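You operate a simulated robot arm through the tools that you are given. There is no shell and no other tool.

Carry out the task below with a simulated robot arm. There is one attempt and no reset: what you move stays moved.

## Task
Zero the gauge, then measure the cover in the stand.
Fine: COAT plunger on the slide's bare pad, then ZERO once; leave the reading on the screen and the slide back at LOAD.

The check looks at the end state, three seconds after you hand in, the way a careful person would. Anything else that was tipped, shoved, dropped, spilled or broken makes it a failure. Lids that push on must go on centred and level and be pressed home; caps that screw on are set level and turned clockwise until they are tight.

## Robot
A 6-joint arm with a two-finger gripper, fixed in place. Base frame: the origin is on the floor under the middle of its stand, x ahead of it, y to its left, z up. Units: cm, degrees, N and s.
It reaches about 103.8 cm from its shoulder. Its first joint turns from -166.0 to 166.0 degrees. Payload 1.71 kg.
The tool frame sits at the grasp point between the pads (the TCP): z along the fingers, y along the line on which they close. The tips reach 2 cm beyond it. The gripper opens to 9.6 cm; its body begins 11.3 cm behind the TCP.
Orientation is told as [roll, pitch, yaw] about the base's x, y, z axes, in that order, counted from this pose: with the fingers straight down and closing along the base's y, the tool's x points along the base's -x, its y along +y and its z along -z.

## Interface
- The arm moves only by the tool send_rows. Its argument "steps" is a list of rows, each a list of 6 numbers: the shift along the tool's x, y, z in cm, then the turn, a rotation vector about the tool's x, y, z in degrees. In form: [[tx, ty, tz, rx, ry, rz], ...]. A call has 1 to 20 rows; each row is the pose to reach, as a shift and turn from the pose commanded when the call began, along the tool's axes at that moment. "hand" is the gripper command, from -1 (shut) to 1 (fully open), values between in proportion, set as the call begins (left out, the last holds). Rows are played at 5 a second. More than 5 cm and 8.6 degrees between two rows, or a gripper value outside its range, and nothing of the call is played. Where a pose cannot be reached the arm comes as near as it can. A force on the tool above 60 N (or 10 N above the force at the start of the call, whichever is more), or a blocked arm, ends the call early, and 0.2 s more pass. The fingers move at their own pace (about 4.5 cm/s each) and stop on an object; they squeeze with about 24 N. The grip force told is the motor's: it shows also when the fingers shut on nothing. Time passes only in rows, and 0.2 s behind the last, so rows that repeat a pose let the fingers close. It gives the time, the measured TCP pose, the force on the tool (base axes), the opening and the grip force at its end, in the units of the frame above (readings bear some noise), with the torque about the TCP (base axes, N m) and any sound that the robot's microphone picked up.
- Cameras (640 x 400 px; columns grow to the right, rows downward): "scene" is fixed at [22.92, 64.3, 158.74]; the picture's right is [-0.82, -0.58, 0.00], its down [-0.44, 0.63, -0.64] and it looks along [0.37, -0.52, -0.77] (base axes); focal length 280 px, centre (320, 200). "wrist" rides on the gripper at [6.6, 1.4, -14.5] in the tool frame; the picture's right is [-0.21, 0.98, 0.00], its down [-0.88, -0.18, -0.45] and it looks along [-0.44, -0.09, 0.90] (tool axes); focal length 275 px, centre (320, 200). There is no depth. A picture from a camera that has moved, and an enlarged one, comes with that camera's place and axes in the base frame and with its lens. The place of the scene camera against the robot may be out by one fixed shift of up to 1.8 cm in any direction.
- grab_frame(camera): a new picture of that camera. The clock stands still meanwhile.
- move_column(by): moves the trunk up (or, below 0, down) by that many cm; the arm rides with it, the base frame stays. It gives what a move gives, with no picture.
- zoom(camera, box): a new picture of the part [left, top, right, bottom] of that camera's present view, enlarged. The clock stands still meanwhile.
- hand_in(): hands the job in; it is judged then, once.

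Places have to be worked out from the pictures, the camera data and where the tool is seen. Open the gripper and draw the arm clear of the work before you hand the job in, unless the task says otherwise.

The tools are called after "Emit:" as a command line: name --pt "numbers of a row" for each row, then --argument value for the rest, lists and objects as JSON in quotes. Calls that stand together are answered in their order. send_rows: Moves the arm, as the interface text tells. Its arguments: {"type":"object","properties":{"steps":{"type":"array"},"hand":{"type":"number"}},"required":["steps"]} The other tools are called the same way: move_column (by) moves the trunk up or down; grab_frame (camera) takes a picture; zoom (camera, box) takes an enlarged picture of a part of a camera's view; hand_in () hands the job in.

At the start:

```text
time_s: 0.0
position: [42.99, 16.9, 127.27]
tcp_rot: [0.0, 0.1, 0.0]
force: [0.2, -0.9, 0.7]
ft_torque: [0.0, 0.01, 0.01]
width: 9.6
gripper_force: 0.0
trunk travel left (down, up): [-17.5, 21.5]
```

scene: 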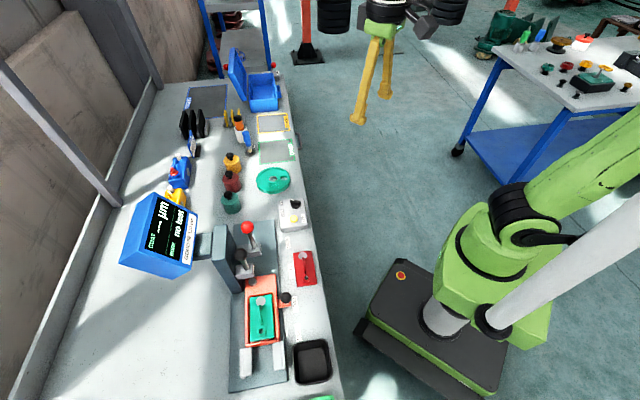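
wrist: 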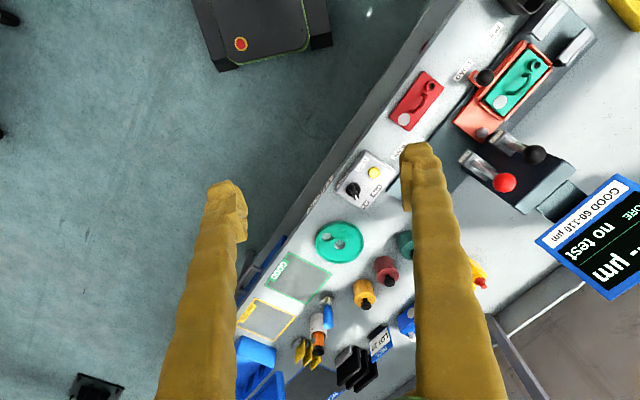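

I'll look closely at the bench, gauge and stand before moving anything.

Emit:
zoom --camera "scene" --box '[200, 190, 360, 290]'

Emit:
zoom --camera "scene" --box '[200, 270, 360, 400]'

Emit:
zoom --camera "scene" --box '[110, 90, 310, 280]'

Emit:
zoom --camera "wrist" --box '[320, 0, 640, 200]'

Emit:
zoom --camera "wrist" --box '[320, 120, 640, 320]'

```text
4.00 times, centred on (280, 240) of scene
camera zoom: at [22.92, 64.3, 158.74], right [-0.82, -0.58, 0.0], down [-0.44, 0.63, -0.64], along [0.37, -0.52, -0.77], focal length 1121 px, centre (480, 40)
```

zoom: 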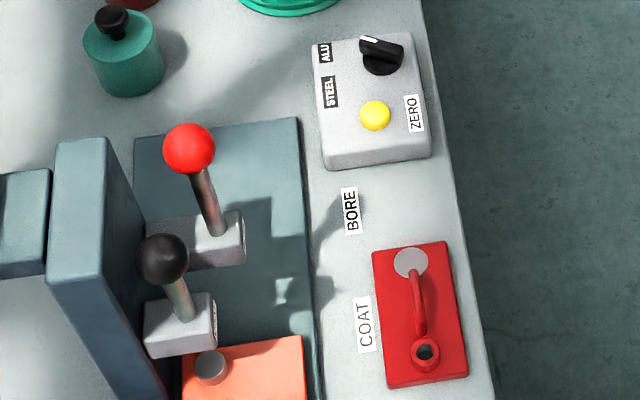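

```text
3.08 times, centred on (280, 335) of scene
camera zoom: at [22.92, 64.3, 158.74], right [-0.82, -0.58, 0.0], down [-0.44, 0.63, -0.64], along [0.37, -0.52, -0.77], focal length 862 px, centre (443, -215)
```

zoom: 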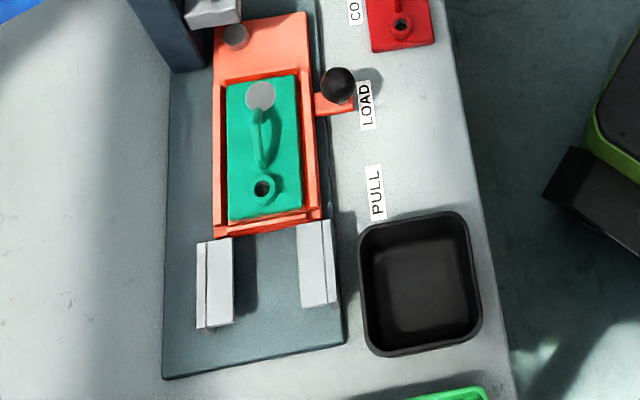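

```text
2.11 times, centred on (210, 185) of scene
camera zoom: at [22.92, 64.3, 158.74], right [-0.82, -0.58, 0.0], down [-0.44, 0.63, -0.64], along [0.37, -0.52, -0.77], focal length 590 px, centre (552, 232)
```

zoom: 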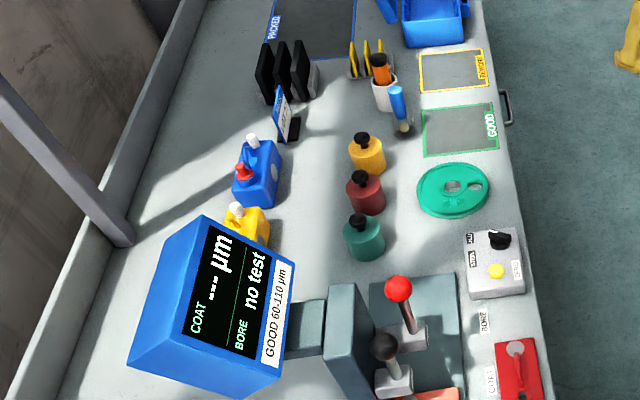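

```text
2.00 times, centred on (480, 100) of wrist
camera zoom: at [36.44, 18.29, 141.84], right [0.21, 0.98, 0.0], down [0.88, -0.18, 0.44], along [0.43, -0.09, -0.9], focal length 551 px, centre (0, 400)
```

zoom: 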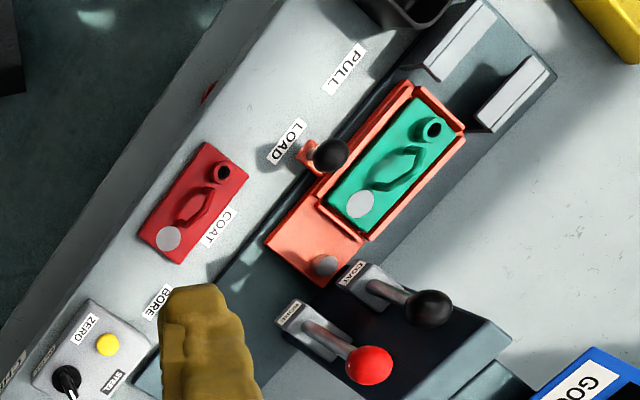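

```text
2.00 times, centred on (480, 220) of wrist
camera zoom: at [36.44, 18.29, 141.84], right [0.21, 0.98, 0.0], down [0.88, -0.18, 0.44], along [0.43, -0.09, -0.9], focal length 551 px, centre (0, 160)
```

zoom: 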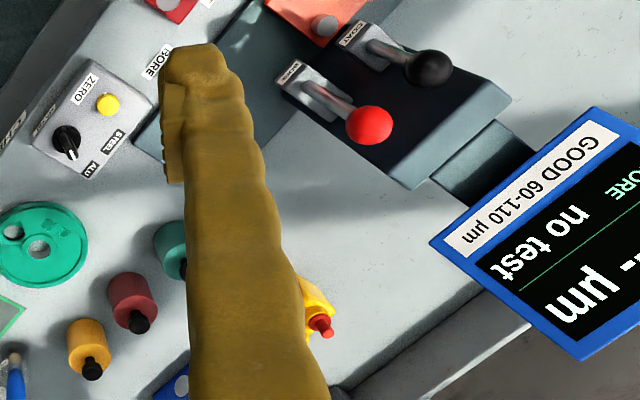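

The bench is around z≈80 cm and the slide track runs diagonally; the COAT/BORE plungers look like vertical rods with ball knobs. I'll zoom further on the labels, the selector, and other signs before planning.

Emit:
zoom --camera "scene" --box '[264, 190, 328, 230]'

Emit:
zoom --camera "scene" --box '[210, 240, 300, 300]'

Emit:
zoom --camera "scene" --box '[160, 70, 300, 160]'

Emit:
zoom --camera "scene" --box '[110, 190, 210, 280]'

Emit:
zoom --camera "wrist" --box '[240, 300, 460, 400]'

Emit:
zoom --camera "wrist" --box '[320, 130, 420, 230]'

```text
10.00 times, centred on (296, 210) of scene
camera zoom: at [22.92, 64.3, 158.74], right [-0.82, -0.58, 0.0], down [-0.44, 0.63, -0.64], along [0.37, -0.52, -0.77], focal length 2802 px, centre (560, 100)
```

zoom: 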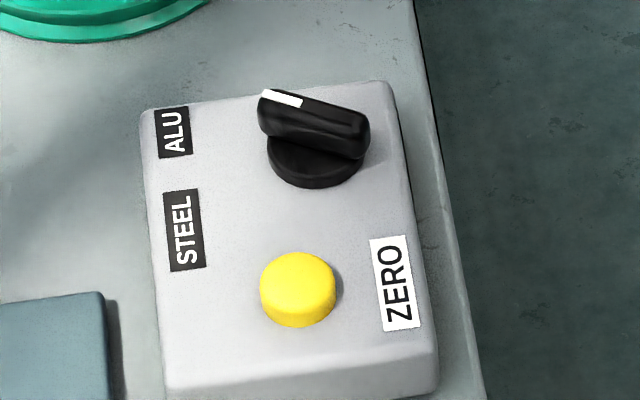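

```text
6.67 times, centred on (255, 270) of scene
camera zoom: at [22.92, 64.3, 158.74], right [-0.82, -0.58, 0.0], down [-0.44, 0.63, -0.64], along [0.37, -0.52, -0.77], focal length 1868 px, centre (753, -267)
```

zoom: 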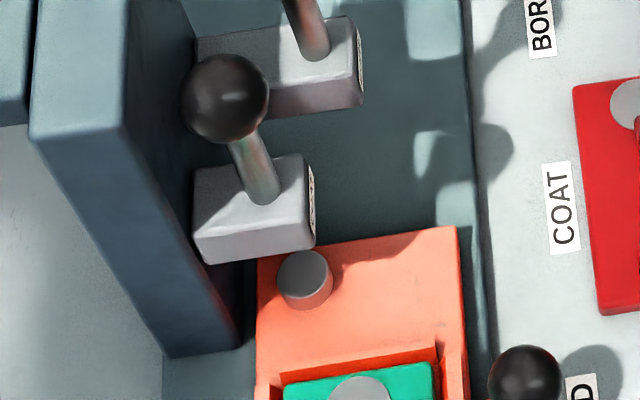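

```text
4.44 times, centred on (230, 115) of scene
camera zoom: at [22.92, 64.3, 158.74], right [-0.82, -0.58, 0.0], down [-0.44, 0.63, -0.64], along [0.37, -0.52, -0.77], focal length 1246 px, centre (720, 578)
```

zoom: 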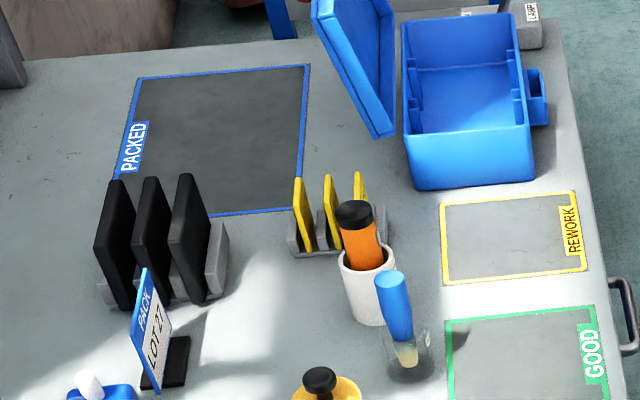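

```text
4.44 times, centred on (160, 235) of scene
camera zoom: at [22.92, 64.3, 158.74], right [-0.82, -0.58, 0.0], down [-0.44, 0.63, -0.64], along [0.37, -0.52, -0.77], focal length 1246 px, centre (1031, 44)
```

zoom: 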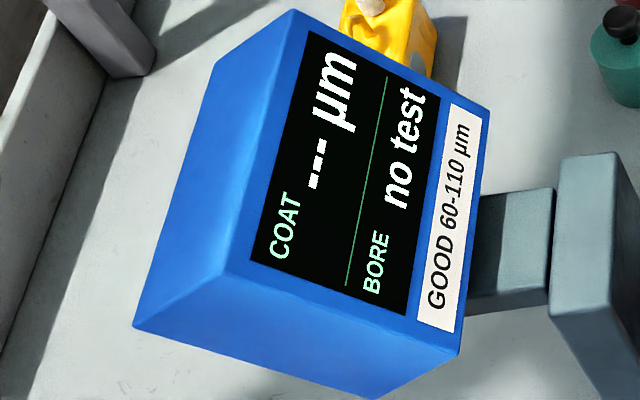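

```text
2.91 times, centred on (350, 350) of wrist
camera zoom: at [36.44, 18.29, 141.84], right [0.21, 0.98, 0.0], down [0.88, -0.18, 0.44], along [0.43, -0.09, -0.9], focal length 801 px, centre (233, -236)
```

zoom: 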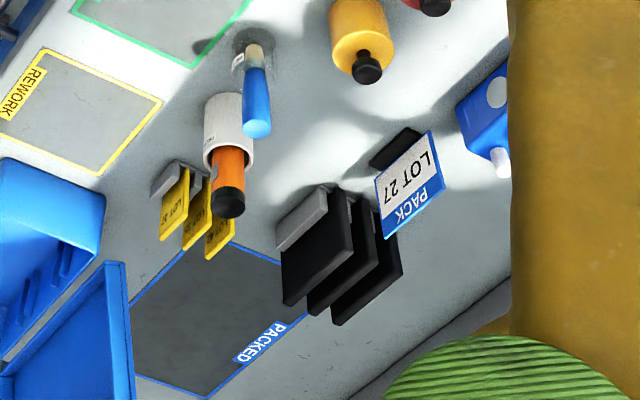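

```text
4.00 times, centred on (370, 180) of wrist
camera zoom: at [36.44, 18.29, 141.84], right [0.21, 0.98, 0.0], down [0.88, -0.18, 0.44], along [0.43, -0.09, -0.9], focal length 1101 px, centre (120, 280)
```

zoom: 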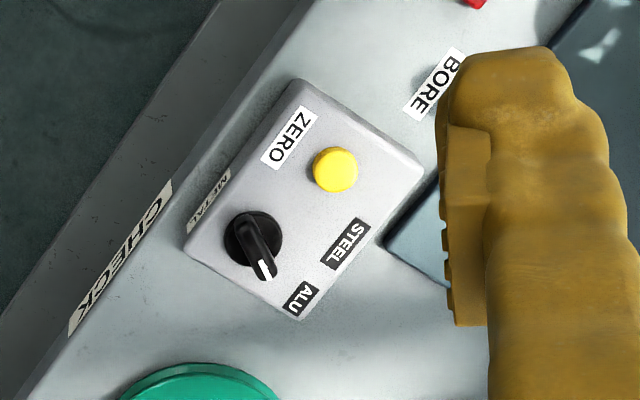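

The selector box (ZERO button, METAL knob now on ALU), the slide at LOAD, and the raised bare pad look already positioned under the COAT plunger. I'll shut the fingers and move to a closer viewpoint with yaw 45° (track direction is about 45°) to get accurate positions.

Emit:
send_rows --pt "-0.2 3.5 1.5 0 0 -7.5" --pt "-0.35 7 3 0 0 -15" --pt "-0.5 10.5 4.5 0 0 -22.5" --pt "-0.7 14 6 0 0 -30" --pt "-0.85 17.5 7.5 0 0 -37.5" --pt "-1 21 9 0 0 -45" --pt "-1 21 9 0 0 -45" --hand -1

Emit:
grab_frame --camera "wrist"

Emit:
grab_frame --camera "scene"

```text
time_s: 1.6
position: [42.1, 37.84, 118.83]
tcp_rot: [-0.6, -0.6, 45.1]
force: [-0.6, 0.8, 1.3]
ft_torque: [-0.02, -0.13, -0.01]
width: 0.0
gripper_force: 24.2
trunk travel left (down, up): [-17.5, 21.5]
```

```text
taken
camera wrist: at [36.26, 34.18, 133.23], right [-0.55, 0.84, -0.01], down [0.74, 0.49, 0.46], along [0.39, 0.24, -0.89], focal length 275 px, centre (320, 200)
```

wrist: 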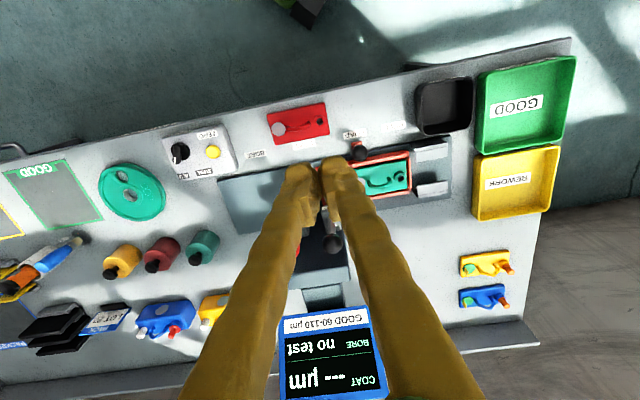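

```text
taken
```

scene: 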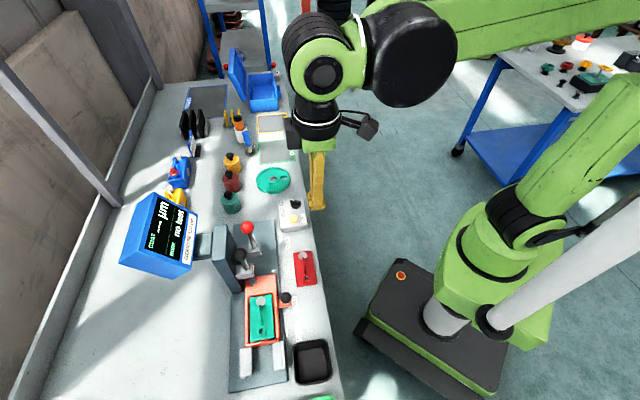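

The slide and gauge are hidden behind the fingers. I'll shift along the track toward the PULL end and a little lower for an unobstructed view.

Emit:
send_rows --pt "0 4 3 0 0 0" --pt "0 8 6 0 0 0" --pt "0 12 9 0 0 0" --pt "0 12 9 0 0 0" --pt "0 12 9 0 0 0"

Emit:
grab_frame --camera "wrist"

Emit:
zoom --camera "wrist" --box '[40, 60, 300, 260]'

```text
time_s: 2.8
position: [33.85, 46.58, 109.96]
tcp_rot: [-0.6, -0.6, 44.9]
force: [0.0, -0.3, 0.2]
ft_torque: [-0.02, 0.04, 0.01]
width: 0.0
gripper_force: 24.0
trunk travel left (down, up): [-17.5, 21.5]
```

```text
taken
camera wrist: at [28.09, 42.83, 124.39], right [-0.55, 0.84, -0.01], down [0.74, 0.49, 0.45], along [0.38, 0.24, -0.89], focal length 275 px, centre (320, 200)
```

wrist: 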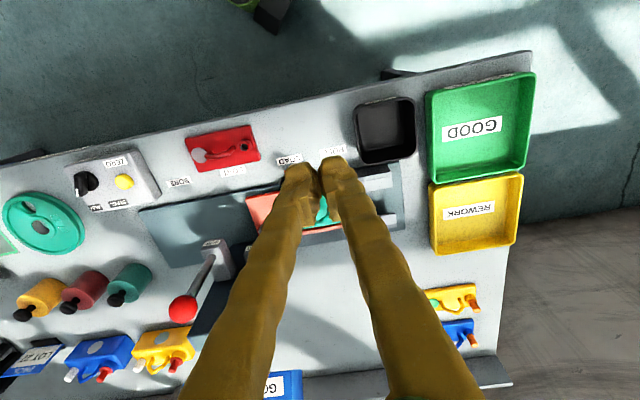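

```text
2.00 times, centred on (170, 160) of wrist
camera zoom: at [28.09, 42.83, 124.39], right [-0.55, 0.84, -0.01], down [0.74, 0.49, 0.45], along [0.38, 0.24, -0.89], focal length 551 px, centre (620, 280)
```

zoom: 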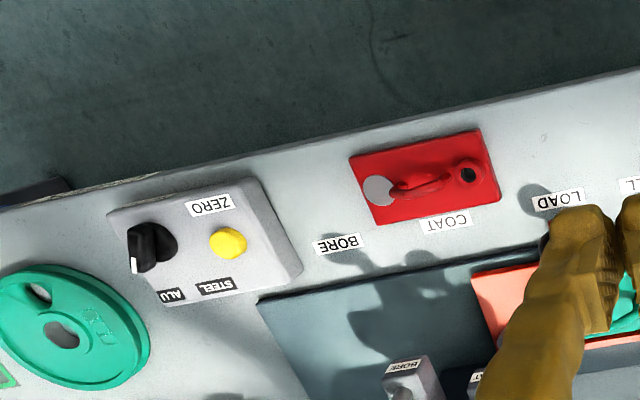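

The bench surface triangulates to z≈80.4 and the ZERO button top to about (59.7, 25.7, 84). Next I'll view the gauge from the other side of the track.

Emit:
send_rows --pt "0 -4.5 0 0 0 0" --pt "0 -9 0 0 0 0" --pt "0 -13.5 0 0 0 0" --pt "0 -18 0 0 0 0" --pt "0 -22 0 0 0 0" --pt "0 -26 0 0 0 0" --pt "0 -26 0 0 0 0" --pt "0 -26 0 0 0 0"

Emit:
grab_frame --camera "wrist"

Emit:
zoom --camera "wrist" --box '[360, 80, 640, 280]'

```text
time_s: 4.6
position: [52.16, 28.19, 110.02]
tcp_rot: [-0.4, -0.7, 45.0]
force: [-0.8, -0.4, -0.1]
ft_torque: [0.02, -0.01, 0.0]
width: 0.0
gripper_force: 23.6
trunk travel left (down, up): [-17.5, 21.5]
```

```text
taken
camera wrist: at [46.42, 24.61, 124.48], right [-0.55, 0.84, -0.01], down [0.74, 0.49, 0.46], along [0.38, 0.24, -0.89], focal length 275 px, centre (320, 200)
```

wrist: 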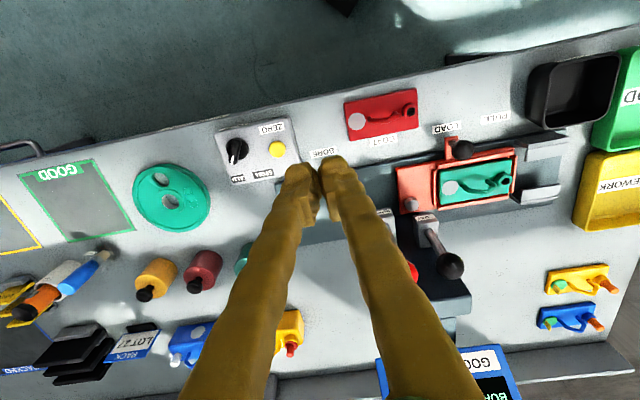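

```text
2.00 times, centred on (500, 180) of wrist
camera zoom: at [46.42, 24.61, 124.48], right [-0.55, 0.84, -0.01], down [0.74, 0.49, 0.46], along [0.38, 0.24, -0.89], focal length 551 px, centre (-40, 240)
```

zoom: 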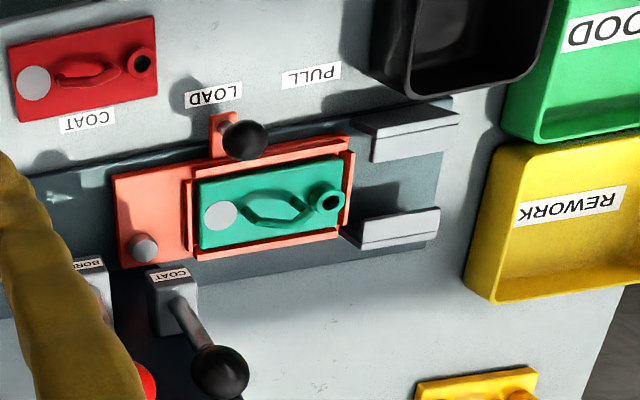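

From this view the COAT ball triangulates to about (56.0, 49.0, 99.3), straight above the bare pad at (56.0, 49.1, 83.2); the slide knob is at about (44.9, 48.1, 85.3). I'll zoom for markings on the cover and slide in case the metal selector matters.

Emit:
zoom --camera "wrist" --box '[390, 130, 550, 230]'

Emit:
zoom --camera "wrist" --box '[430, 150, 530, 210]'

Emit:
zoom --camera "wrist" --box '[200, 100, 310, 190]'

Emit:
zoom --camera "wrist" --box '[520, 240, 640, 340]'

Emit:
zoom --camera "wrist" --box '[330, 70, 430, 150]'

```text
4.00 times, centred on (470, 180) of wrist
camera zoom: at [46.42, 24.61, 124.48], right [-0.55, 0.84, -0.01], down [0.74, 0.49, 0.46], along [0.38, 0.24, -0.89], focal length 1101 px, centre (-280, 280)
```

zoom: 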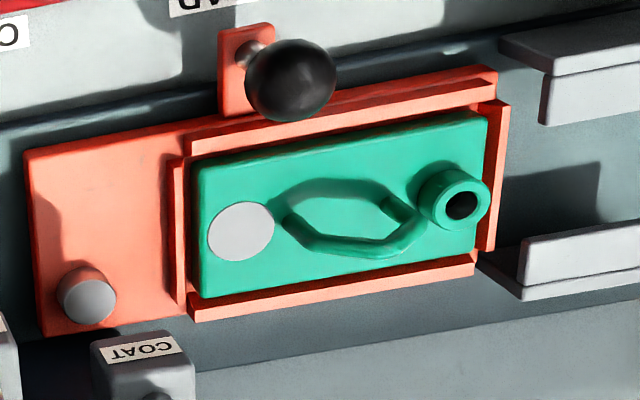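

```text
6.40 times, centred on (480, 180) of wrist
camera zoom: at [46.42, 24.61, 124.48], right [-0.55, 0.84, -0.01], down [0.74, 0.49, 0.46], along [0.38, 0.24, -0.89], focal length 1762 px, centre (-704, 328)
```

zoom: 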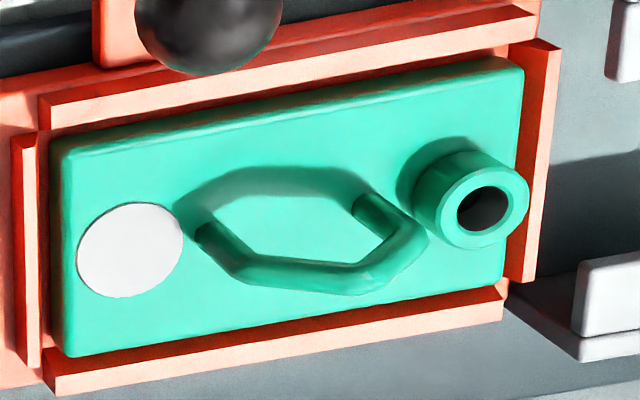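

```text
4.44 times, centred on (255, 145) of wrist
camera zoom: at [46.42, 24.61, 124.48], right [-0.55, 0.84, -0.01], down [0.74, 0.49, 0.46], along [0.38, 0.24, -0.89], focal length 1224 px, centre (609, 444)
```

zoom: 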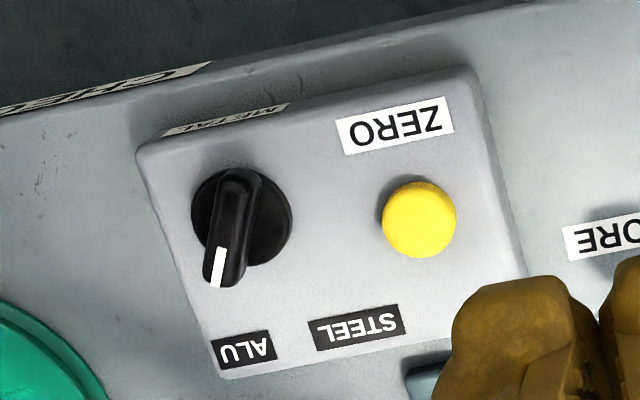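

```text
4.00 times, centred on (580, 290) of wrist
camera zoom: at [46.42, 24.61, 124.48], right [-0.55, 0.84, -0.01], down [0.74, 0.49, 0.46], along [0.38, 0.24, -0.89], focal length 1101 px, centre (-720, -160)
```

zoom: 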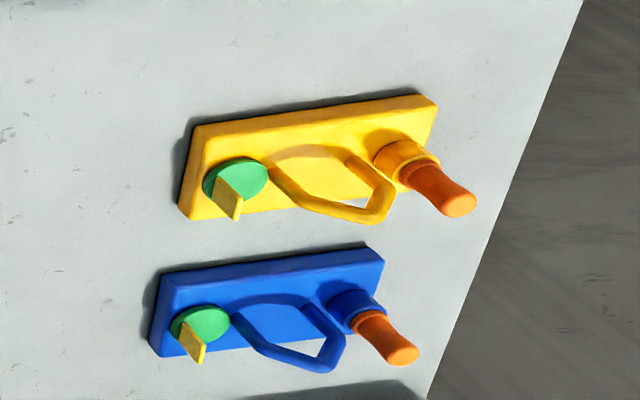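

```text
5.00 times, centred on (380, 110) of wrist
camera zoom: at [46.42, 24.61, 124.48], right [-0.55, 0.84, -0.01], down [0.74, 0.49, 0.46], along [0.38, 0.24, -0.89], focal length 1376 px, centre (20, 650)
```

zoom: 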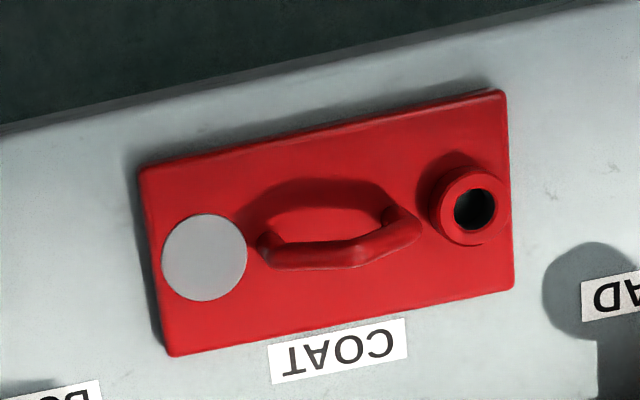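

The cover has a painted flat, a bare disc, and a bore; no metal marking is visible, and the selector already points at ALU. I'll check clearance around the COAT ball and the post behind it.

Emit:
zoom --camera "wrist" --box '[360, 200, 500, 300]'

Emit:
zoom --camera "scene" --box '[195, 215, 275, 275]'

```text
4.00 times, centred on (430, 250) of wrist
camera zoom: at [46.42, 24.61, 124.48], right [-0.55, 0.84, -0.01], down [0.74, 0.49, 0.46], along [0.38, 0.24, -0.89], focal length 1101 px, centre (-120, 0)
```

zoom: 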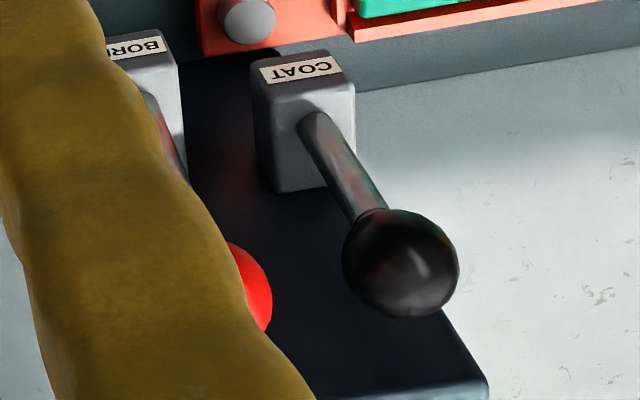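

```text
6.67 times, centred on (235, 245) of scene
camera zoom: at [22.92, 64.3, 158.74], right [-0.82, -0.58, 0.0], down [-0.44, 0.63, -0.64], along [0.37, -0.52, -0.77], focal length 1868 px, centre (887, -100)
```

zoom: 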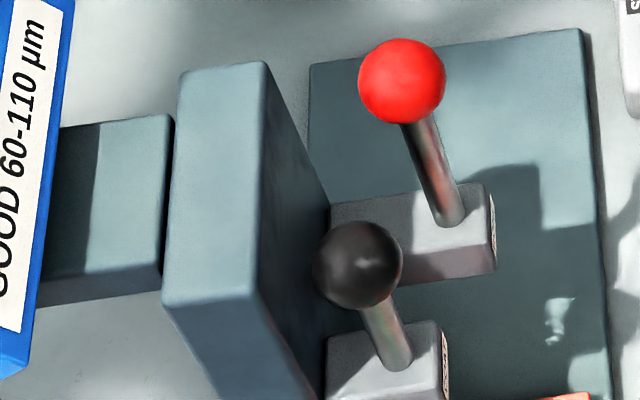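

The post's front face is about p≈77 (p = along (x+y)/√2), roughly 3 cm behind the ball centre, so the closed fingers fit if kept near the ball's centre. I'll move above the COAT ball, staying high, and check the pose.

Emit:
send_rows --pt "-3.4 2.4 0 0 0 0" --pt "-6.8 4.8 0 0 0 0" --pt "-10.2 7.2 0 0 0 0" --pt "-13.6 9.6 0 0 0 0" --pt "-16.8 12 0 0 0 0" --pt "-16.8 12 2 0 0 0" --pt "-16.8 12 2 0 0 0" --pt "-16.8 12 2 0 0 0"

Emit:
grab_frame --camera "wrist"

Emit:
zoom --camera "scene" --box '[170, 190, 330, 290]'

```text
time_s: 6.4
position: [55.49, 48.18, 108.15]
tcp_rot: [-0.5, -0.6, 45.0]
force: [-0.1, 0.3, -0.2]
ft_torque: [-0.02, 0.0, 0.0]
width: 0.01
gripper_force: 24.4
trunk travel left (down, up): [-17.5, 21.5]
```

```text
taken
camera wrist: at [49.89, 44.58, 122.69], right [-0.55, 0.84, -0.01], down [0.74, 0.49, 0.46], along [0.38, 0.24, -0.89], focal length 275 px, centre (320, 200)
```

wrist: 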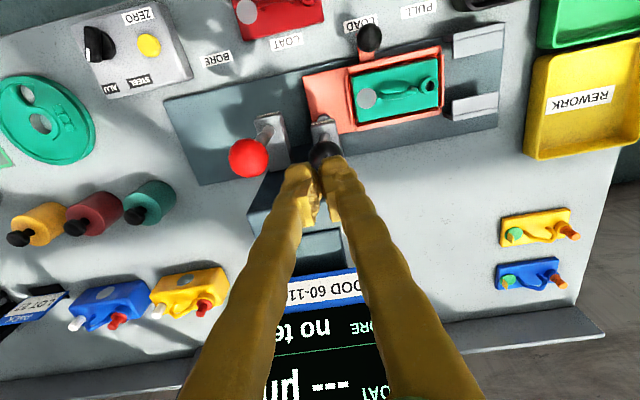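

```text
4.00 times, centred on (250, 240) of scene
camera zoom: at [22.92, 64.3, 158.74], right [-0.82, -0.58, 0.0], down [-0.44, 0.63, -0.64], along [0.37, -0.52, -0.77], focal length 1121 px, centre (600, 40)
```

zoom: 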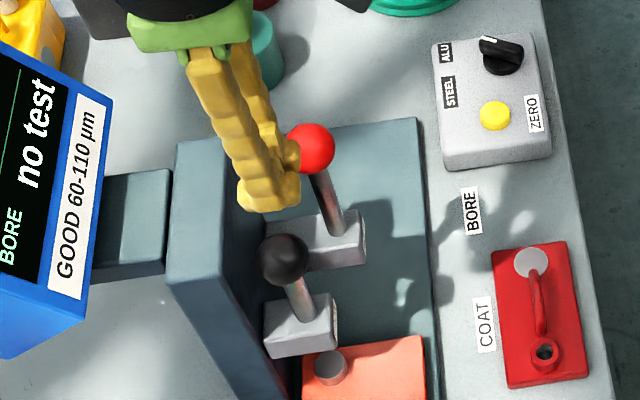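

The ball from this close view is near (55.8, 48.6, 99.3), almost exactly under the fingertips. I'll fine-centre and come down to just above the ball.

Emit:
send_rows --pt "-0.5 0.1 1.5 0 0 0" --pt "-0.5 0.1 3 0 0 0" --pt "-0.5 0.1 4.3 0 0 0" --pt "-0.5 0.1 4.3 0 0 0"

Emit:
zoom --camera "wrist" --box '[240, 100, 400, 200]'

Emit:
zoom --camera "scene" --box '[200, 220, 280, 270]'

```text
time_s: 7.4
position: [55.92, 48.67, 103.84]
tcp_rot: [-0.5, -0.6, 45.1]
force: [0.7, 0.1, -0.6]
ft_torque: [0.01, 0.01, 0.01]
width: 0.0
gripper_force: 23.5
trunk travel left (down, up): [-17.5, 21.5]
```

```text
4.00 times, centred on (320, 150) of wrist
camera zoom: at [50.22, 45.03, 118.33], right [-0.55, 0.84, -0.01], down [0.74, 0.49, 0.45], along [0.38, 0.24, -0.89], focal length 1101 px, centre (320, 400)
```

zoom: 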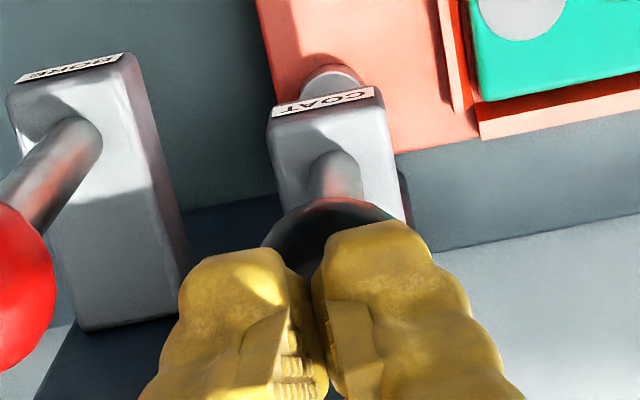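

```text
8.00 times, centred on (240, 245) of scene
camera zoom: at [22.92, 64.3, 158.74], right [-0.82, -0.58, 0.0], down [-0.44, 0.63, -0.64], along [0.37, -0.52, -0.77], focal length 2242 px, centre (960, -160)
```

zoom: 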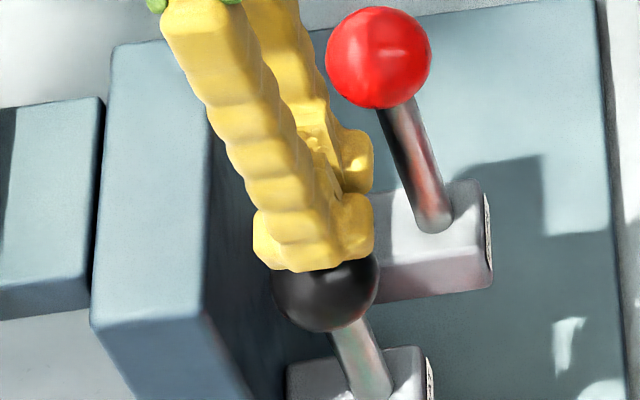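

Fingertips are centred on the ball with clear space to the post. I'll press down in small steps and watch force and sound.

Emit:
send_rows --pt "0 0 0.5 0 0 0" --pt "0 0 1.0 0 0 0" --pt "0 0 1.5 0 0 0" --pt "0 0 2.0 0 0 0" --pt "0 0 2.0 0 0 0"

Emit:
zoom --camera "scene" --box '[110, 190, 290, 290]'

```text
time_s: 8.6
position: [55.89, 48.8, 101.95]
tcp_rot: [-0.5, -0.6, 45.1]
force: [-1.9, 0.7, 2.0]
ft_torque: [0.01, 0.03, 0.03]
width: 0.0
gripper_force: 24.2
trunk travel left (down, up): [-17.5, 21.5]
```

```text
3.56 times, centred on (200, 240) of scene
camera zoom: at [22.92, 64.3, 158.74], right [-0.82, -0.58, 0.0], down [-0.44, 0.63, -0.64], along [0.37, -0.52, -0.77], focal length 996 px, centre (747, 58)
```

zoom: 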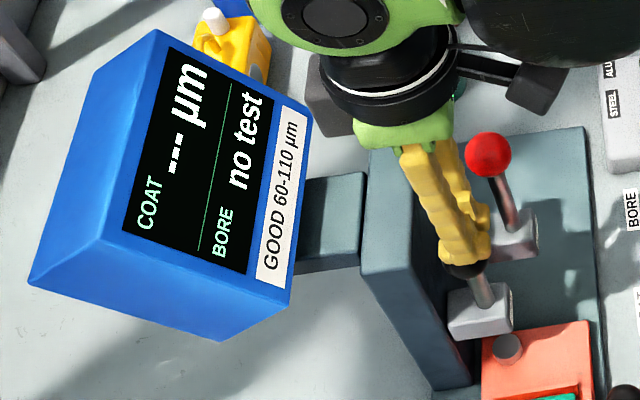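

Light contact (about 2 N) — the plunger is moving freely. Continuing down in small steps.

Emit:
send_rows --pt "0 0 0.5 0 0 0" --pt "0 0 1.0 0 0 0" --pt "0 0 1.5 0 0 0" --pt "0 0 2.0 0 0 0" --pt "0 0 2.0 0 0 0"

Emit:
zoom --camera "scene" --box '[110, 190, 290, 290]'

```text
time_s: 9.8
position: [56.01, 48.72, 99.77]
tcp_rot: [-0.5, -0.6, 45.0]
force: [0.5, -0.3, 2.4]
ft_torque: [0.0, -0.01, 0.02]
width: 0.01
gripper_force: 23.9
trunk travel left (down, up): [-17.5, 21.5]
```

```text
3.56 times, centred on (200, 240) of scene
camera zoom: at [22.92, 64.3, 158.74], right [-0.82, -0.58, 0.0], down [-0.44, 0.63, -0.64], along [0.37, -0.52, -0.77], focal length 996 px, centre (747, 58)
```

zoom: 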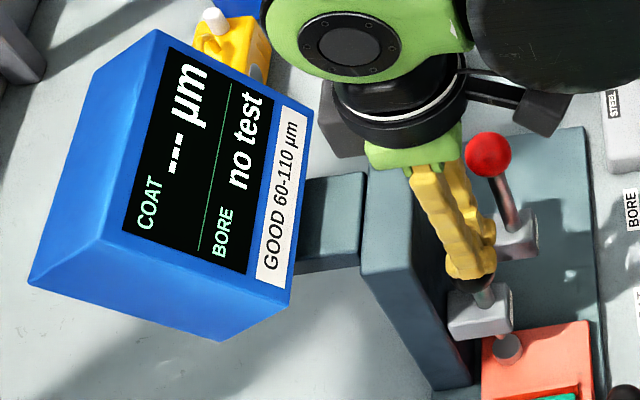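

The probe tip is now visible approaching the bare pad. Continuing down gently.

Emit:
send_rows --pt "0 0 0.3 0 0 0" --pt "0 0 0.6 0 0 0" --pt "0 0 0.9 0 0 0" --pt "0 0 1.2 0 0 0" --pt "0 0 1.2 0 0 0"

Emit:
zoom --camera "scene" --box '[110, 190, 290, 290]'

```text
time_s: 11.0
position: [56.11, 48.86, 98.61]
tcp_rot: [-0.5, -0.6, 45.0]
force: [0.0, 2.2, 3.5]
ft_torque: [0.02, 0.05, -0.01]
width: 0.0
gripper_force: 24.4
trunk travel left (down, up): [-17.5, 21.5]
```

```text
3.56 times, centred on (200, 240) of scene
camera zoom: at [22.92, 64.3, 158.74], right [-0.82, -0.58, 0.0], down [-0.44, 0.63, -0.64], along [0.37, -0.52, -0.77], focal length 996 px, centre (747, 58)
```

zoom: 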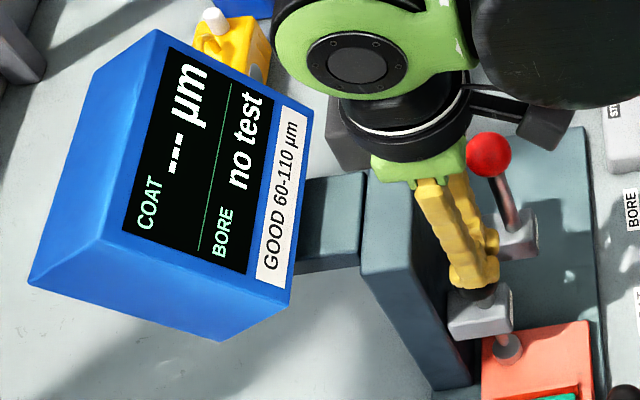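

The probe is nearly on the pad. Small further steps until contact registers.

Emit:
send_rows --pt "0 0 0.25 0 0 0" --pt "0 0 0.5 0 0 0" --pt "0 0 0.75 0 0 0" --pt "0 0 0.75 0 0 0"

Emit:
zoom --camera "scene" --box '[110, 190, 290, 290]'

```text
time_s: 12.0
position: [56.17, 48.81, 97.98]
tcp_rot: [-0.5, -0.6, 45.1]
force: [-3.2, 0.4, 4.5]
ft_torque: [0.05, 0.05, -0.02]
width: 0.0
gripper_force: 24.4
trunk travel left (down, up): [-17.5, 21.5]
```

```text
3.56 times, centred on (200, 240) of scene
camera zoom: at [22.92, 64.3, 158.74], right [-0.82, -0.58, 0.0], down [-0.44, 0.63, -0.64], along [0.37, -0.52, -0.77], focal length 996 px, centre (747, 58)
```

zoom: 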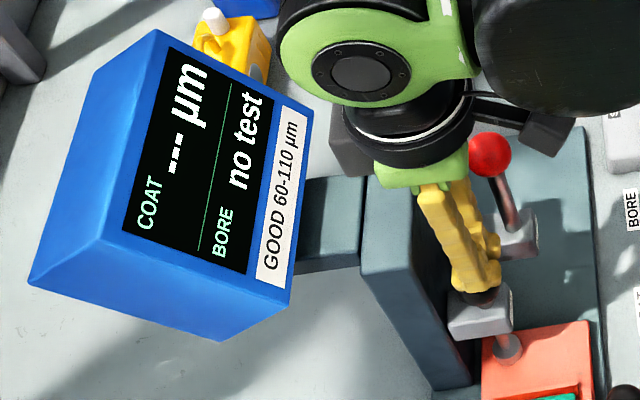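

Force is still spring-like (4.5 N); I'll look at the probe/pad gap and keep going.

Emit:
zoom --camera "scene" --box '[225, 255, 285, 295]'

Emit:
send_rows --pt "0 0 0.2 0 0 0" --pt "0 0 0.4 0 0 0" --pt "0 0 0.6 0 0 0" --pt "0 0 0.6 0 0 0"

Emit:
zoom --camera "scene" --box '[110, 190, 290, 290]'

```text
10.00 times, centred on (255, 275) of scene
camera zoom: at [22.92, 64.3, 158.74], right [-0.82, -0.58, 0.0], down [-0.44, 0.63, -0.64], along [0.37, -0.52, -0.77], focal length 2802 px, centre (970, -550)
```

zoom: 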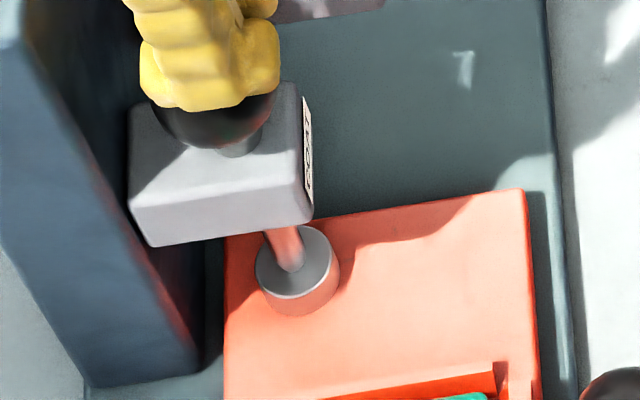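

```text
time_s: 12.7
position: [54.47, 48.66, 98.62]
tcp_rot: [-1.3, -1.4, 45.1]
force: [-3.9, -2.7, 4.2]
ft_torque: [0.05, -0.06, -0.04]
width: 0.0
gripper_force: 24.3
trunk travel left (down, up): [-17.5, 21.5]
stopped in row 3: the force on the tool passed its limit at 66 N (the readings are from after the stop); the commanded pose is now the measured one
```

```text
3.56 times, centred on (200, 240) of scene
camera zoom: at [22.92, 64.3, 158.74], right [-0.82, -0.58, 0.0], down [-0.44, 0.63, -0.64], along [0.37, -0.52, -0.77], focal length 996 px, centre (747, 58)
```

zoom: 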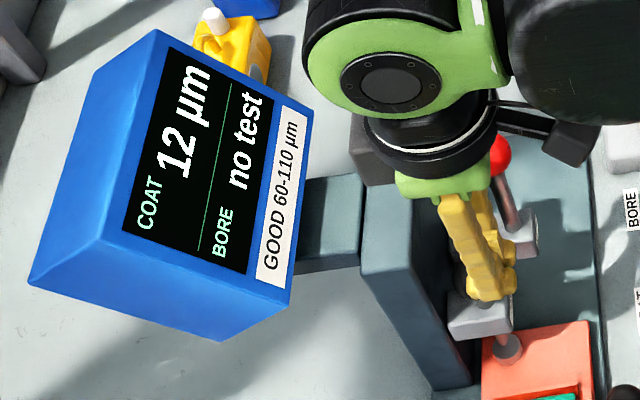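

The gauge now reads 12 µm on the bare pad, so the contact registered. I'll back straight up off the ball and see whether the plunger springs back and the reading is held.

Emit:
send_rows --pt "0 0 -1 0 0 0" --pt "0 0 -3 0 0 0" --pt "0 0 -5 0 0 0" --pt "0 0 -8 0 0 0" --pt "0 0 -8 0 0 0"

Emit:
grab_frame --camera "scene"

Emit:
zoom --camera "scene" --box '[110, 190, 290, 290]'

Emit:
zoom --camera "scene" --box '[200, 220, 310, 290]'

```text
time_s: 13.9
position: [54.96, 48.71, 106.44]
tcp_rot: [-1.0, -1.3, 45.0]
force: [-0.5, -0.5, -0.4]
ft_torque: [0.01, 0.0, -0.01]
width: 0.01
gripper_force: 23.9
trunk travel left (down, up): [-17.5, 21.5]
```

```text
taken
```

scene: 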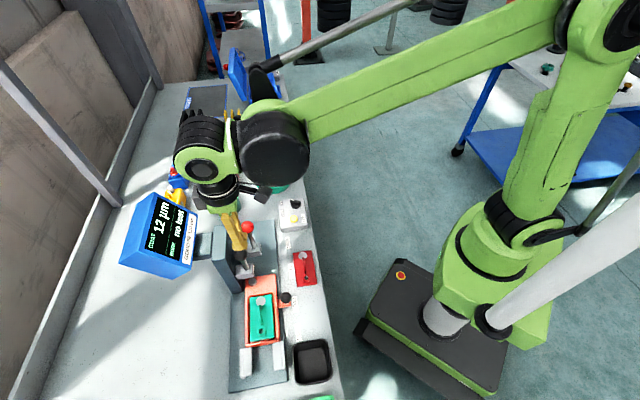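

```text
3.56 times, centred on (200, 240) of scene
camera zoom: at [22.92, 64.3, 158.74], right [-0.82, -0.58, 0.0], down [-0.44, 0.63, -0.64], along [0.37, -0.52, -0.77], focal length 996 px, centre (747, 58)
```

zoom: 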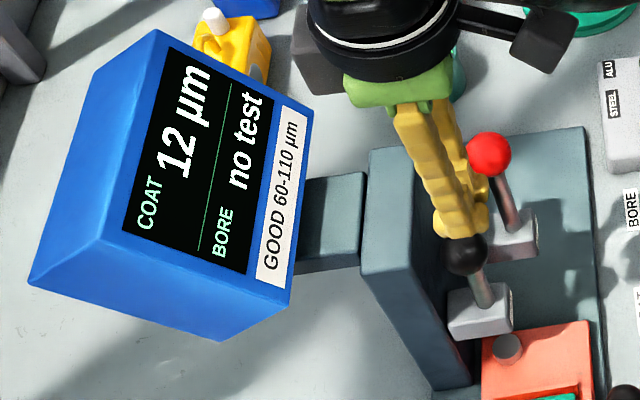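

```text
5.71 times, centred on (255, 255) of scene
camera zoom: at [22.92, 64.3, 158.74], right [-0.82, -0.58, 0.0], down [-0.44, 0.63, -0.64], along [0.37, -0.52, -0.77], focal length 1601 px, centre (691, -114)
```

zoom: 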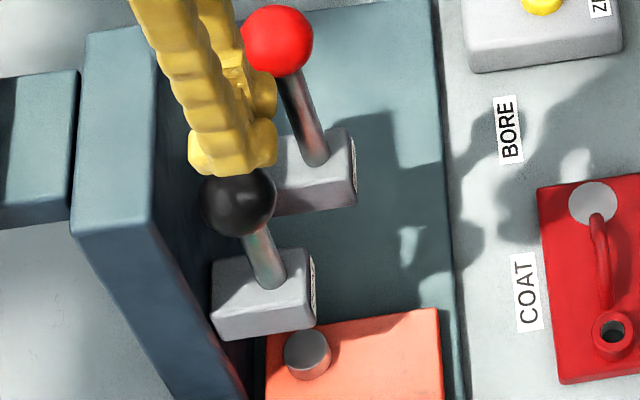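

The plunger sprang back and 12 µm is held. Next I'll rise, cross to above the ZERO button (≈59.85, 25.65, top ≈84), keeping the tips above the red ball.

Emit:
send_rows --pt "0 0 -3 0 0 0" --pt "2.57 -3.95 -3 0 0 0" --pt "5.14 -7.9 -3 0 0 0" --pt "7.71 -11.85 -3 0 0 0" --pt "10.28 -15.8 -3 0 0 0" --pt "12.85 -19.76 -3 0 0 0" --pt "12.85 -19.76 1 0 0 0" --pt "12.85 -19.76 5 0 0 0" --pt "12.85 -19.76 5 0 0 0" --pt "12.85 -19.76 5 0 0 0"

Emit:
grab_frame --camera "wrist"

Emit:
grab_frame --camera "scene"

```text
time_s: 16.1
position: [59.4, 25.31, 101.43]
tcp_rot: [-1.1, -1.2, 45.2]
force: [-0.4, -0.7, -0.5]
ft_torque: [0.0, 0.0, 0.0]
width: 0.02
gripper_force: 24.4
trunk travel left (down, up): [-17.5, 21.5]
```

```text
taken
camera wrist: at [53.44, 21.71, 115.82], right [-0.55, 0.84, -0.01], down [0.74, 0.49, 0.47], along [0.4, 0.24, -0.88], focal length 275 px, centre (320, 200)
```

wrist: 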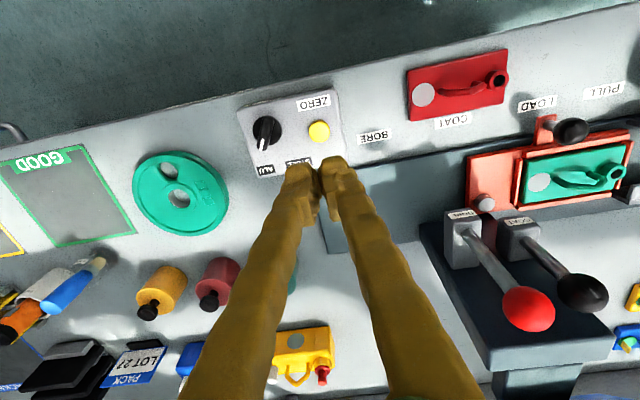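

```text
taken
```

scene: 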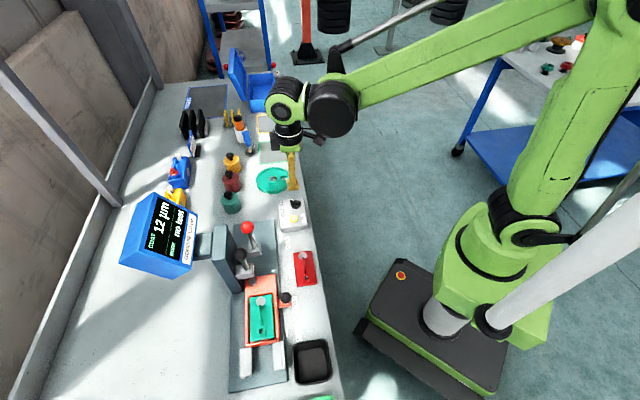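

Still 12 µm. From this view the button is near (60.1, 25.5); the tool leans slightly so descending will drift +x about 0.4 cm, which suits. I'll come down to about 2 cm above the button and re-check.

Emit:
send_rows --pt "-0.1 0 3.5 0 0 0" --pt "-0.2 0 7 0 0 0" --pt "-0.25 0 10.5 0 0 0" --pt "-0.25 0 12.8 0 0 0" --pt "-0.25 0 12.8 0 0 0"

Emit:
zoom --camera "wrist" --box '[220, 80, 420, 220]'

Emit:
zoom --camera "scene" --box '[260, 170, 340, 240]'

```text
time_s: 17.3
position: [60.25, 25.92, 88.5]
tcp_rot: [-1.1, -1.3, 45.2]
force: [0.5, 0.1, -0.2]
ft_torque: [-0.01, 0.03, -0.01]
width: 0.0
gripper_force: 23.6
trunk travel left (down, up): [-17.5, 21.5]
```

```text
2.86 times, centred on (320, 150) of wrist
camera zoom: at [54.27, 22.26, 102.82], right [-0.55, 0.84, -0.01], down [0.74, 0.49, 0.47], along [0.4, 0.24, -0.88], focal length 786 px, centre (320, 343)
```

zoom: 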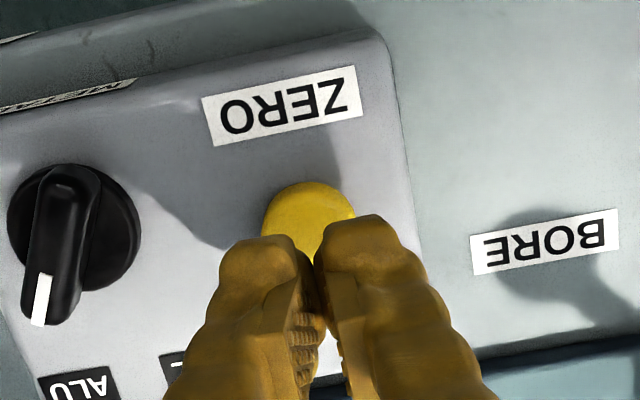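

```text
5.71 times, centred on (300, 205) of scene
camera zoom: at [22.92, 64.3, 158.74], right [-0.82, -0.58, 0.0], down [-0.44, 0.63, -0.64], along [0.37, -0.52, -0.77], focal length 1601 px, centre (434, 171)
```

zoom: 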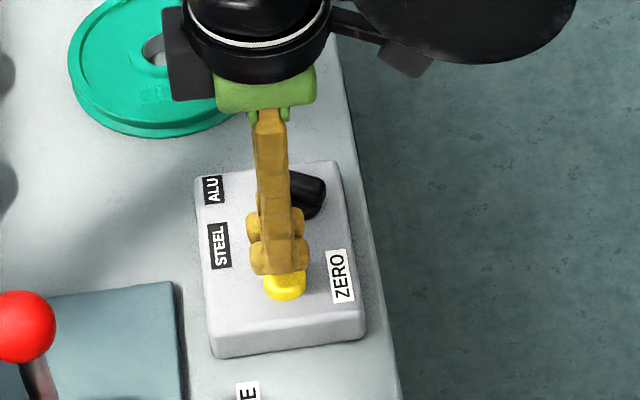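

The button centre is about (60.1, 25.3); fingertips at (60.3, 25.9). I'll correct by ~0.6 cm and lower to just above the button.

Emit:
send_rows --pt "0.5 -0.3 0 0 0 0" --pt "0.5 -0.3 0.7 0 0 0" --pt "0.5 -0.3 1.4 0 0 0" --pt "0.5 -0.3 1.4 0 0 0"

Emit:
zoom --camera "wrist" --box '[220, 80, 420, 220]'

Emit:
zoom --camera "scene" --box '[260, 170, 340, 240]'

```text
time_s: 18.3
position: [59.96, 25.45, 87.39]
tcp_rot: [-1.1, -1.2, 45.1]
force: [-0.5, -0.4, 0.5]
ft_torque: [-0.01, -0.01, 0.0]
width: 0.0
gripper_force: 24.0
trunk travel left (down, up): [-17.5, 21.5]
```

```text
2.86 times, centred on (320, 150) of wrist
camera zoom: at [54.01, 21.79, 101.62], right [-0.55, 0.84, -0.01], down [0.74, 0.49, 0.47], along [0.4, 0.24, -0.88], focal length 786 px, centre (320, 343)
```

zoom: 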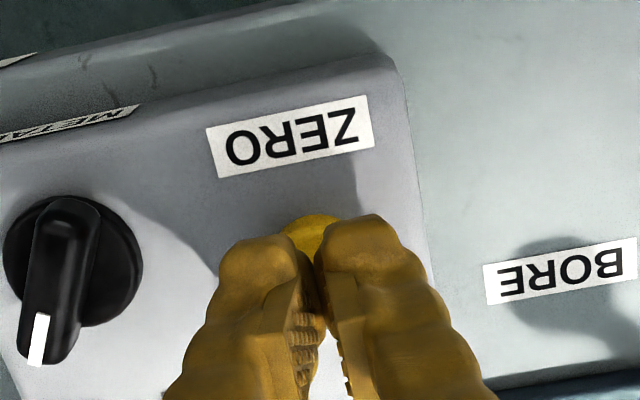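

```text
5.71 times, centred on (300, 205) of scene
camera zoom: at [22.92, 64.3, 158.74], right [-0.82, -0.58, 0.0], down [-0.44, 0.63, -0.64], along [0.37, -0.52, -0.77], focal length 1601 px, centre (434, 171)
```

zoom: 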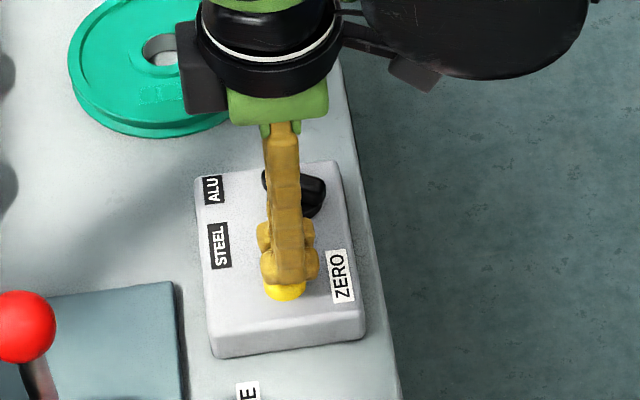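

Well centred over the button, tips at about z=85.4. I'll press down in small steps.

Emit:
send_rows --pt "0 0 0.3 0 0 0" --pt "0 0 0.6 0 0 0" --pt "0 0 0.9 0 0 0" --pt "0 0 0.9 0 0 0"

Emit:
zoom --camera "scene" --box '[110, 190, 290, 290]'

Emit:
zoom --camera "scene" --box '[260, 170, 340, 240]'

```text
time_s: 19.3
position: [60.06, 25.46, 86.29]
tcp_rot: [-1.1, -1.3, 45.1]
force: [-0.1, 0.6, -0.3]
ft_torque: [-0.03, 0.0, 0.0]
width: 0.0
gripper_force: 24.1
trunk travel left (down, up): [-17.5, 21.5]
```

```text
3.56 times, centred on (200, 240) of scene
camera zoom: at [22.92, 64.3, 158.74], right [-0.82, -0.58, 0.0], down [-0.44, 0.63, -0.64], along [0.37, -0.52, -0.77], focal length 996 px, centre (747, 58)
```

zoom: 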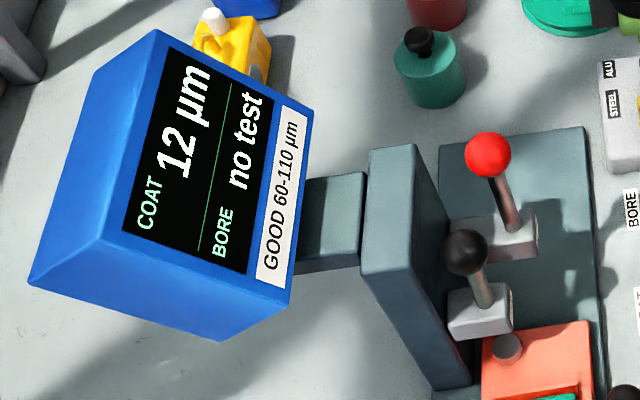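

```text
5.71 times, centred on (300, 205) of scene
camera zoom: at [22.92, 64.3, 158.74], right [-0.82, -0.58, 0.0], down [-0.44, 0.63, -0.64], along [0.37, -0.52, -0.77], focal length 1601 px, centre (434, 171)
```

zoom: 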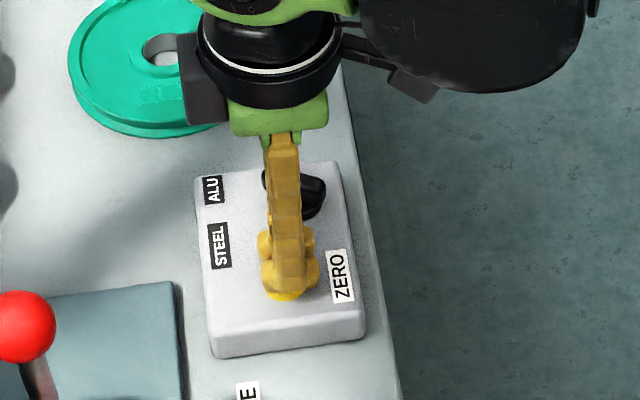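

No contact yet (tips at about z=84.3). Continuing in 0.15 cm steps.

Emit:
send_rows --pt "0 0 0.15 0 0 0" --pt "0 0 0.3 0 0 0" --pt "0 0 0.3 0 0 0"

Emit:
zoom --camera "scene" --box '[110, 190, 290, 290]'

```text
time_s: 20.1
position: [60.21, 25.3, 86.06]
tcp_rot: [-1.0, -1.2, 45.1]
force: [0.1, -0.5, 0.3]
ft_torque: [0.02, -0.01, 0.02]
width: 0.0
gripper_force: 23.6
trunk travel left (down, up): [-17.5, 21.5]
```

```text
3.56 times, centred on (200, 240) of scene
camera zoom: at [22.92, 64.3, 158.74], right [-0.82, -0.58, 0.0], down [-0.44, 0.63, -0.64], along [0.37, -0.52, -0.77], focal length 996 px, centre (747, 58)
```

zoom: 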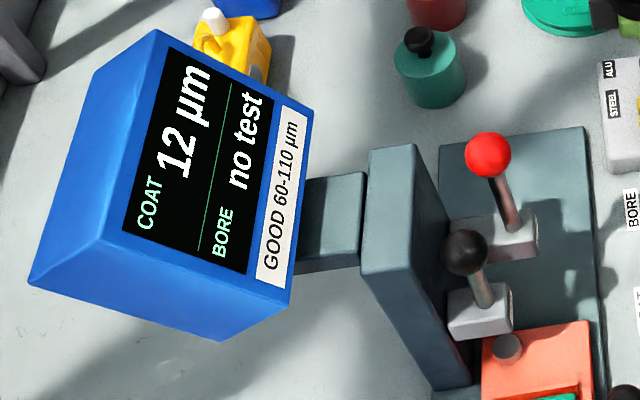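

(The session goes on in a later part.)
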